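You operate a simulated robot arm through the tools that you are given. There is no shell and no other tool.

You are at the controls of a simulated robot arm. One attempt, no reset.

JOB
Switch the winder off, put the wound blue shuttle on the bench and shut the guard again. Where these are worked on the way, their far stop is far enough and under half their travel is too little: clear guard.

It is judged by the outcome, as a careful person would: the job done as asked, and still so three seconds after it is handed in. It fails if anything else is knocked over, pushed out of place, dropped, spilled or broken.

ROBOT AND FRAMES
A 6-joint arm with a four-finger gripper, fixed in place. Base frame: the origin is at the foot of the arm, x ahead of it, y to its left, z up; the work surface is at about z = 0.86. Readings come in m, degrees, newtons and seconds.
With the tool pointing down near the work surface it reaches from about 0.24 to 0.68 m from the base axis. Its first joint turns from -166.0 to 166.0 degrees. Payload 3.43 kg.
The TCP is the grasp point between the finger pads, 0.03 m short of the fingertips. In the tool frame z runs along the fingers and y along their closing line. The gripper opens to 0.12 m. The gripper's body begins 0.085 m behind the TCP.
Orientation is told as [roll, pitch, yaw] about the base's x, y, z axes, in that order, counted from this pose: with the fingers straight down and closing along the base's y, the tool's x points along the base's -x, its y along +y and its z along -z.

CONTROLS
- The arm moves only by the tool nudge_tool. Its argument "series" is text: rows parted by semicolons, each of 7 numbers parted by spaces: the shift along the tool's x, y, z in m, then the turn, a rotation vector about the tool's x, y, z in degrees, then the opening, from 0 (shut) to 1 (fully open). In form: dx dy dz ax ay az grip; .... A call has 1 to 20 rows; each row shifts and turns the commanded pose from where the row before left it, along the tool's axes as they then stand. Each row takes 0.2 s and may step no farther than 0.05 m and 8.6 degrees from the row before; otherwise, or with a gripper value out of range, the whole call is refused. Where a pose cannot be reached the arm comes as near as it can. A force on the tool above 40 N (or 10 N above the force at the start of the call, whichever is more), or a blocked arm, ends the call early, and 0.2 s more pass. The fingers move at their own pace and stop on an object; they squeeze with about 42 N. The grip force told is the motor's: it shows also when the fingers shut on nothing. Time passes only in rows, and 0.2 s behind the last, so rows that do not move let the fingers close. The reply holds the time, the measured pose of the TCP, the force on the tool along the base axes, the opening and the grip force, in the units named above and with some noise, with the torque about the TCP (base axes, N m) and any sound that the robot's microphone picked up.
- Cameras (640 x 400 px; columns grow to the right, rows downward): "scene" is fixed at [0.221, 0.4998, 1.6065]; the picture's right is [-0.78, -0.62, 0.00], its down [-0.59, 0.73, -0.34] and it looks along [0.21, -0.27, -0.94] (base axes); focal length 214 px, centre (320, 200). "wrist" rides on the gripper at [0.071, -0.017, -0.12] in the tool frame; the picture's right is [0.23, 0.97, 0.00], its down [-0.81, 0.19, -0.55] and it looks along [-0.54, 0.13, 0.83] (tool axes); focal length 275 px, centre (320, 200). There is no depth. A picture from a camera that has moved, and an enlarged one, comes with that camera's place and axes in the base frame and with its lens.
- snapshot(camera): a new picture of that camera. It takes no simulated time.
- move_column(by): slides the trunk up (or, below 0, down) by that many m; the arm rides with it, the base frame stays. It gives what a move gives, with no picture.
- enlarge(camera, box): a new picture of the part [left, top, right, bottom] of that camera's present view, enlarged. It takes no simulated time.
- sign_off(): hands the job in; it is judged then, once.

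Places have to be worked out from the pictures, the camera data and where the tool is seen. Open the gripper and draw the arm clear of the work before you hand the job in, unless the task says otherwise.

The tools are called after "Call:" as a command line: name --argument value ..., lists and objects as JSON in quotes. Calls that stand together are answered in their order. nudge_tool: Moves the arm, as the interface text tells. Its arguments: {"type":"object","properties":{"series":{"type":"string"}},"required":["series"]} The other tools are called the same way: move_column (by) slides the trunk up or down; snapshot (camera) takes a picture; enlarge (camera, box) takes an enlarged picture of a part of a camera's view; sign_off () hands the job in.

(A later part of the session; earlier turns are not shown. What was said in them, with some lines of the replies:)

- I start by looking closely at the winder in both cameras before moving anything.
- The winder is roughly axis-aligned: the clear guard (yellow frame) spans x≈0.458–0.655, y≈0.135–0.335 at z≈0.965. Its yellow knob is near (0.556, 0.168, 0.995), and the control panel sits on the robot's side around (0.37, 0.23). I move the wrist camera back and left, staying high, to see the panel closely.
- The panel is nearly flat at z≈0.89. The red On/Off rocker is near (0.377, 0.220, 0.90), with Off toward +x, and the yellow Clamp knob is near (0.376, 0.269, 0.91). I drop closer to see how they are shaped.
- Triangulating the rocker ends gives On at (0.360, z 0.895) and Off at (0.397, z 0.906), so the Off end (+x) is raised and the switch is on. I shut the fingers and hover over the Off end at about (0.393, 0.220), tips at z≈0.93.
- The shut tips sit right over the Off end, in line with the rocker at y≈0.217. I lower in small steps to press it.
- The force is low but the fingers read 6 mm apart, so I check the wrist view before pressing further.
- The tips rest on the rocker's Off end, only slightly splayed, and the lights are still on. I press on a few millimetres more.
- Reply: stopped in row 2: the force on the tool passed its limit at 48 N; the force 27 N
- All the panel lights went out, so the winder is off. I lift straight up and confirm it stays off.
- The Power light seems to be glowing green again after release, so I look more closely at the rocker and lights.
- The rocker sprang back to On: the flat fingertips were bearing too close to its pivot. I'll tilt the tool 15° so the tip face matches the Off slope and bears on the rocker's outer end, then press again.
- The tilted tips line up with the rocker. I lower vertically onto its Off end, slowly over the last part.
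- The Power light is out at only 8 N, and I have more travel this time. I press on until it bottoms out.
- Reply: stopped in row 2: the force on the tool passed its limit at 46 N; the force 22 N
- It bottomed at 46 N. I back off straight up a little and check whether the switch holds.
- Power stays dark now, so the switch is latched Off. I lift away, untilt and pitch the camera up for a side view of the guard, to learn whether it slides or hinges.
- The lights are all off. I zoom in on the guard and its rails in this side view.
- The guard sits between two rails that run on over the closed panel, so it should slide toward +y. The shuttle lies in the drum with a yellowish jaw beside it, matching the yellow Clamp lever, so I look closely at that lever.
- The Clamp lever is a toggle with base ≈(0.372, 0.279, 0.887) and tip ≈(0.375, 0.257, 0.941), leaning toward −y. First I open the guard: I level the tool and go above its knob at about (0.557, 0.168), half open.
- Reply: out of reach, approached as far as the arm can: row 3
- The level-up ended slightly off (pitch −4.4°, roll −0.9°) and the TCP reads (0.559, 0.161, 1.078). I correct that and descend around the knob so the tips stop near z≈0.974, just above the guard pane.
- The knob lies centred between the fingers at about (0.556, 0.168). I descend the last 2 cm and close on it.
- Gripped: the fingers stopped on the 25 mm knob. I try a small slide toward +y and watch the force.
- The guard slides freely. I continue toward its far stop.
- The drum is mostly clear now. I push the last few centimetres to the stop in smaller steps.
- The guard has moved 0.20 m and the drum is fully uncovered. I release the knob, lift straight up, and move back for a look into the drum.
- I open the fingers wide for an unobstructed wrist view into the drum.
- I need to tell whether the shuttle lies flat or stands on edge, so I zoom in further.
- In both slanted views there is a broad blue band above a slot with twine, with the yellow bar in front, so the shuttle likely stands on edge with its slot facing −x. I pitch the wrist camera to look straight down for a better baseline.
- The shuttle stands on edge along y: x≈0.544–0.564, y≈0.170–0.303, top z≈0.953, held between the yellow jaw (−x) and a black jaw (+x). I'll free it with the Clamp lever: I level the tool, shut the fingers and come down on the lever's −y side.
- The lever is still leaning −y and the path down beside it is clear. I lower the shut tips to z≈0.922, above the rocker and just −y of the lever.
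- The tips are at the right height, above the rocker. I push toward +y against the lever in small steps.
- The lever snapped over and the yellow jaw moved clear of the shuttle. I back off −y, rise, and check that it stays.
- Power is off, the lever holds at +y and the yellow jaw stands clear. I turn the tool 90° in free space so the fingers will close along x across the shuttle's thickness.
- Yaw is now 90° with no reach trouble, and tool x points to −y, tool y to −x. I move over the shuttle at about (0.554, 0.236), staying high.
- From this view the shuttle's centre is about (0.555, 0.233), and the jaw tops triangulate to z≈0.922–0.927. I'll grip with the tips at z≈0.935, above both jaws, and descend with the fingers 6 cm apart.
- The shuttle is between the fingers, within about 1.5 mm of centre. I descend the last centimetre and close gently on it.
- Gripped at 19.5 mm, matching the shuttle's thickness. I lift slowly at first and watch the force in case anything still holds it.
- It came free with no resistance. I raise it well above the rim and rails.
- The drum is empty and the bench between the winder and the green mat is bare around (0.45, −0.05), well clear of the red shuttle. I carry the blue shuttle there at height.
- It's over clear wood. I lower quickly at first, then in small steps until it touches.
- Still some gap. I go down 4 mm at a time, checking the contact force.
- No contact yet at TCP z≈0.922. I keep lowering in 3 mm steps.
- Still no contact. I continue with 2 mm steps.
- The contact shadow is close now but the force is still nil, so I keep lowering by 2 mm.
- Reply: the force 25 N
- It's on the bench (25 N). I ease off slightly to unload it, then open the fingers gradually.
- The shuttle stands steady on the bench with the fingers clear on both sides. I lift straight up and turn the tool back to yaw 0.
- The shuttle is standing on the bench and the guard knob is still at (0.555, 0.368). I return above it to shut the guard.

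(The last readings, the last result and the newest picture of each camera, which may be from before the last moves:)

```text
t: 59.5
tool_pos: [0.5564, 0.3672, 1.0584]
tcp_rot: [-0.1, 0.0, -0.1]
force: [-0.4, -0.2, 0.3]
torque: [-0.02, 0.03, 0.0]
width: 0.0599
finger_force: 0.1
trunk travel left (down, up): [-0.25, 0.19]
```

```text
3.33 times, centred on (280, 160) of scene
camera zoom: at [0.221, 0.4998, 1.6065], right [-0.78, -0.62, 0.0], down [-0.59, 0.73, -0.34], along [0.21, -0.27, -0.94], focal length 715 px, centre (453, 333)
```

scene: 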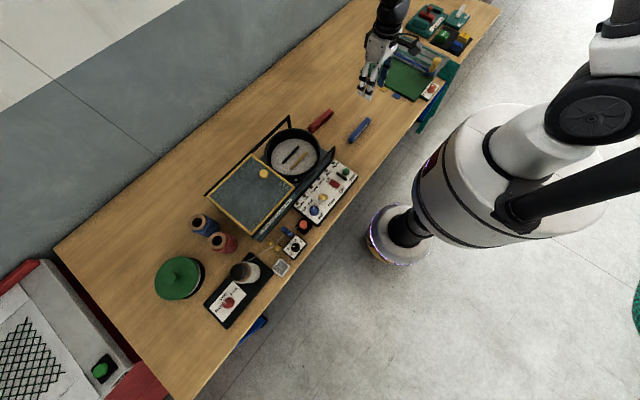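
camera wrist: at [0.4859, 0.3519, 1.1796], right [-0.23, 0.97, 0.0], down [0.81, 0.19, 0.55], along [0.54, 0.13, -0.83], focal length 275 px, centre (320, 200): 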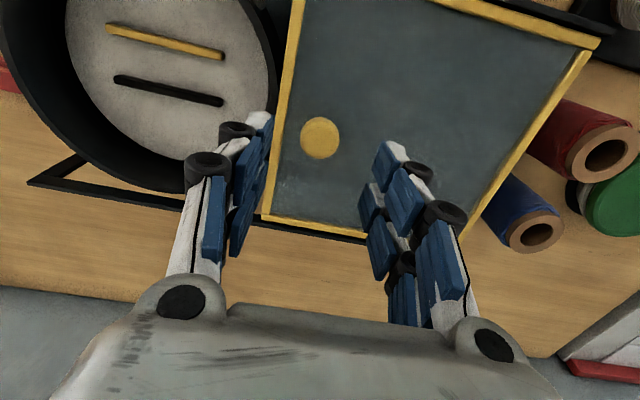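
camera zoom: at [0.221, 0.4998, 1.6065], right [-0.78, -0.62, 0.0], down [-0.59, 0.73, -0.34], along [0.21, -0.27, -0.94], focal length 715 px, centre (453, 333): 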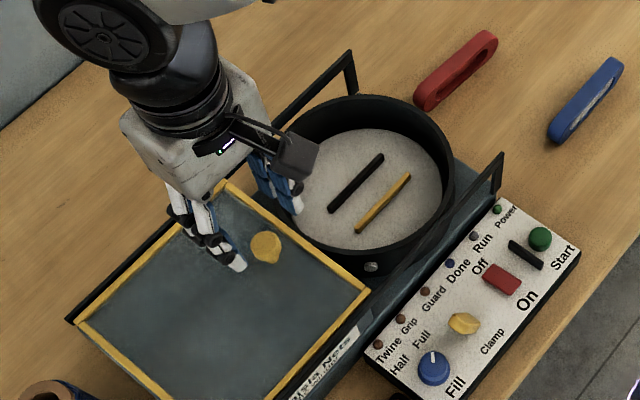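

The knob is centred at about (0.556, 0.369). I descend to grip height and close.

Call:
nudge_tool --series "0 0.0015 0.025 0 0 0 0.5; 0 0 0.02 0 0 0 0.5; 0 0 0.0115 0 0 0 0.5; 0 0 0 0 0 0 0; 0 0 0 0 0 0 0; 0 0 0 0 0 0 0; 0 0 0 0 0 0 0; 0 0 0 0 0 0 0"

Call:
enlarge --camera "scene" --box '[200, 100, 360, 220]'

```text
t: 61.3
tool_pos: [0.5561, 0.3696, 1.0022]
tcp_rot: [0.0, 0.3, -0.2]
force: [0.6, -16.6, -1.5]
torque: [-0.31, -0.08, 0.02]
width: 0.0254
finger_force: 44.9
trunk travel left (down, up): [-0.25, 0.19]
```

```text
3.33 times, centred on (280, 160) of scene
camera zoom: at [0.221, 0.4998, 1.6065], right [-0.78, -0.62, 0.0], down [-0.59, 0.73, -0.34], along [0.21, -0.27, -0.94], focal length 715 px, centre (453, 333)
```

zoom: 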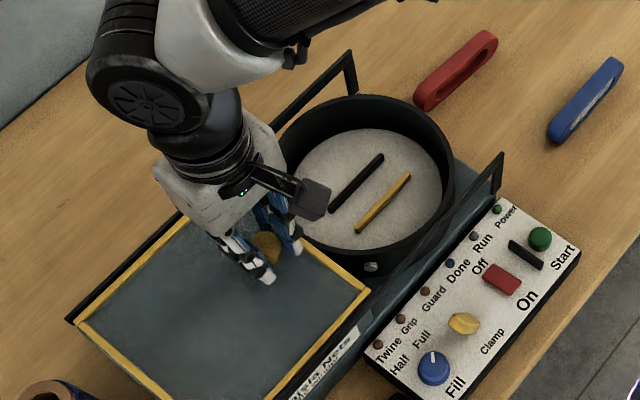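

Gripped, and the −17 N along y shows the guard was right at its far stop. I slide it back toward −y.

Call:
nudge_tool --series "0 -0.008 0 0 0 0 0; 0 -0.02 0 0 0 0 0; 0 -0.02 0 0 0 0 0; 0 -0.02 0 0 0 0 0; 0 -0.02 0 0 0 0 0; 0 -0.02 0 0 0 0 0; 0 -0.02 0 0 0 0 0; 0 -0.02 0 0 0 0 0; 0 -0.02 0 0 0 0 0; 0 -0.015 0 0 0 0 0; 0 0 0 0 0 0 0"

Call:
enlarge --camera "scene" --box '[200, 90, 370, 220]'

```text
t: 63.7
tool_pos: [0.5574, 0.1868, 1.0023]
tcp_rot: [0.0, 0.1, -0.1]
force: [-3.1, 0.0, -13.0]
torque: [-0.04, -0.3, -0.05]
width: 0.0254
finger_force: 44.9
trunk travel left (down, up): [-0.25, 0.19]
```

```text
3.08 times, centred on (285, 155) of scene
camera zoom: at [0.221, 0.4998, 1.6065], right [-0.78, -0.62, 0.0], down [-0.59, 0.73, -0.34], along [0.21, -0.27, -0.94], focal length 660 px, centre (428, 338)
```

zoom: 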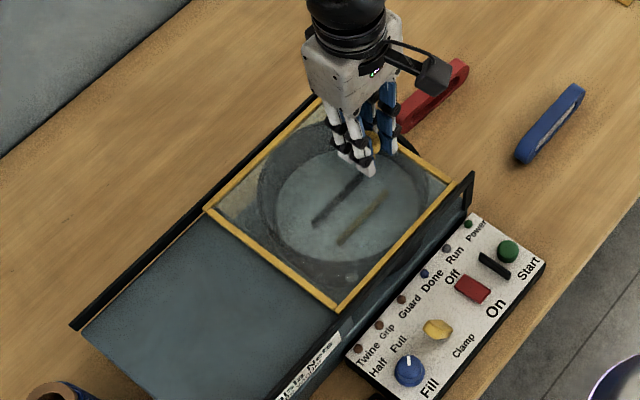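

About 19 mm to go. I finish in small steps and press lightly against the closed stop.

Call:
nudge_tool --series "0 -0.007 0 0 0 0 0; 0 -0.006 0 0 0 0 0; 0 -0.005 0 0 0 0 0; 0 -0.003 0 0 0 0 0; 0 -0.002 0 0 0 0 0; 0 0 0 0 0 0 0"

Call:
enlarge --camera "scene" --box '[200, 90, 370, 220]'

```text
t: 65.1
tool_pos: [0.5562, 0.1681, 1.0027]
tcp_rot: [-0.1, 0.0, 0.0]
force: [-6.7, 18.6, -10.8]
torque: [0.42, 0.57, -0.07]
width: 0.0258
finger_force: 44.9
trunk travel left (down, up): [-0.25, 0.19]
```

```text
3.08 times, centred on (285, 155) of scene
camera zoom: at [0.221, 0.4998, 1.6065], right [-0.78, -0.62, 0.0], down [-0.59, 0.73, -0.34], along [0.21, -0.27, -0.94], focal length 660 px, centre (428, 338)
```

zoom: 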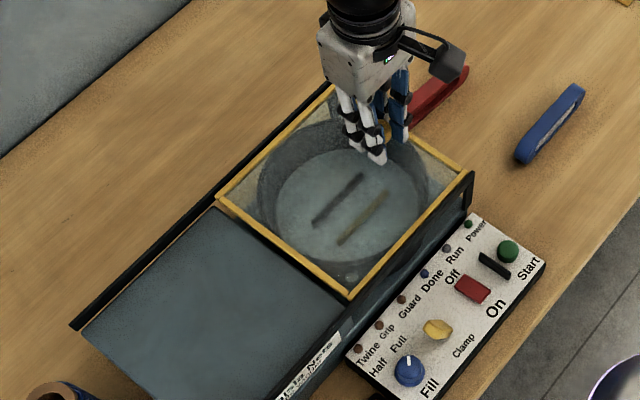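

The guard is back on its closed stop (18.6 N reaction at y≈0.168). I relieve the push slightly, open the fingers, and lift straight up clear of the knob.

Call:
nudge_tool --series "0 0.001 0 0 0 0 0; 0 0 0 0 0 0 0.3; 0 0 0 0 0 0 0.5; 0 0 0 0 0 0 0.5; 0 0 0 0 0 0 0.5; 0 0 -0.02 0 0 0 0.5; 0 0 -0.04 0 0 0 0.5; 0 0 -0.045 0 0 0 0.5; 0.02 0 -0.045 0 0 0 0.7; 0.03 -0.02 -0.03 0 0 0 1; 0.03 -0.03 -0.02 0 0 0 1; 0 0 0 0 0 0 1; 0 0 0 0 0 0 1"

Call:
snapshot --camera "scene"

Call:
enlarge --camera "scene" --box '[200, 90, 400, 230]'

Call:
snapshot --camera "wrist"

```text
t: 67.9
tool_pos: [0.4758, 0.1158, 1.2044]
tcp_rot: [0.1, -0.1, -0.1]
force: [-0.5, -1.1, -0.5]
torque: [0.04, -0.02, -0.03]
width: 0.1199
finger_force: 0.0
trunk travel left (down, up): [-0.25, 0.19]
```

```text
taken
```

scene: 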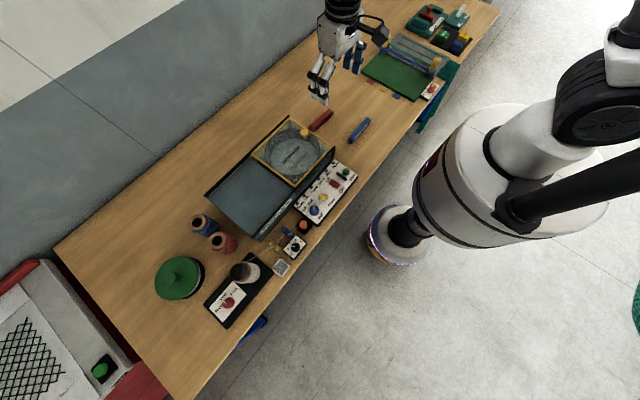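

```text
2.86 times, centred on (300, 160) of scene
camera zoom: at [0.221, 0.4998, 1.6065], right [-0.78, -0.62, 0.0], down [-0.59, 0.73, -0.34], along [0.21, -0.27, -0.94], focal length 613 px, centre (377, 314)
```

zoom: 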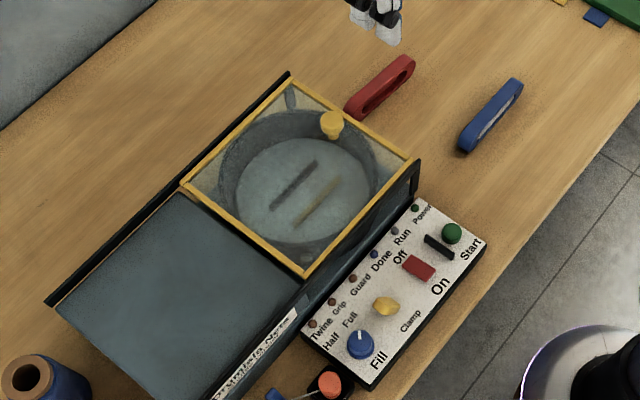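

```text
taken
camera wrist: at [0.4052, 0.099, 1.324], right [-0.23, 0.97, 0.0], down [0.81, 0.19, 0.55], along [0.54, 0.13, -0.83], focal length 275 px, centre (320, 200)
```

wrist: 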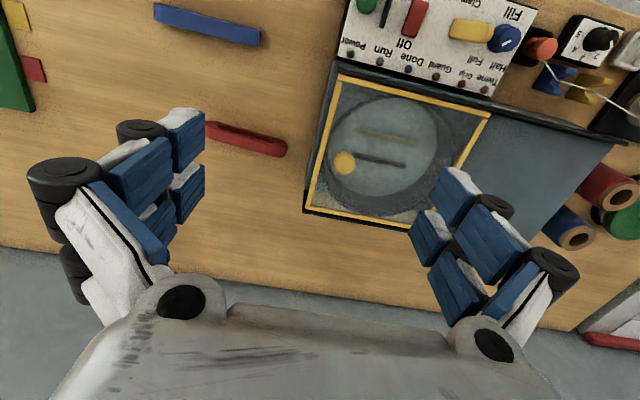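

A last close look at the panel, the shuttle and the guard before I hand in.

Call:
enlarge --camera "scene" --box '[280, 150, 370, 220]'

Call:
enlarge --camera "scene" --box '[300, 95, 400, 165]'

```text
5.71 times, centred on (325, 185) of scene
camera zoom: at [0.221, 0.4998, 1.6065], right [-0.78, -0.62, 0.0], down [-0.59, 0.73, -0.34], along [0.21, -0.27, -0.94], focal length 1226 px, centre (291, 286)
```

zoom: 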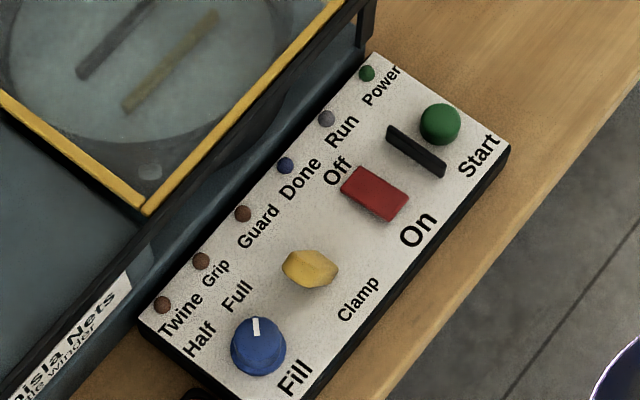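

```text
5.71 times, centred on (350, 130) of scene
camera zoom: at [0.221, 0.4998, 1.6065], right [-0.78, -0.62, 0.0], down [-0.59, 0.73, -0.34], along [0.21, -0.27, -0.94], focal length 1226 px, centre (149, 600)
```

zoom: 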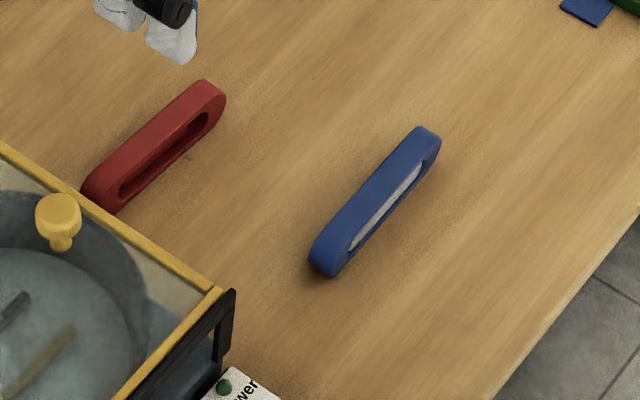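

The winder is off with all its lights dark, the guard is fully shut, and the wound blue shuttle stands on the bench. Nothing else has moved, and the gripper is open and clear of the work, so I hand the job in.

Call:
sign_off

```text
The job is handed in.
```

The job is done and handed in. The winder is off, the wound blue shuttle is on the bench, and the guard is shut again.

- **Winder:** the first press on the rocker sprang back to On. The second press, further out on the Off end, latched, and the Power light was still dark at the last check.
- **Shuttle:** I moved the Clamp lever across to free it from the winder and left the lever there. The shuttle stands on its long edge on bare wood, at about x 0.45, y −0.05, between the winder and the green mat.
- **Guard:** I slid it to its far stop to take the shuttle out, then back against its closed stop.

Nothing else was knocked or moved out of place in the final pictures. The gripper is open and the arm is clear of the work.
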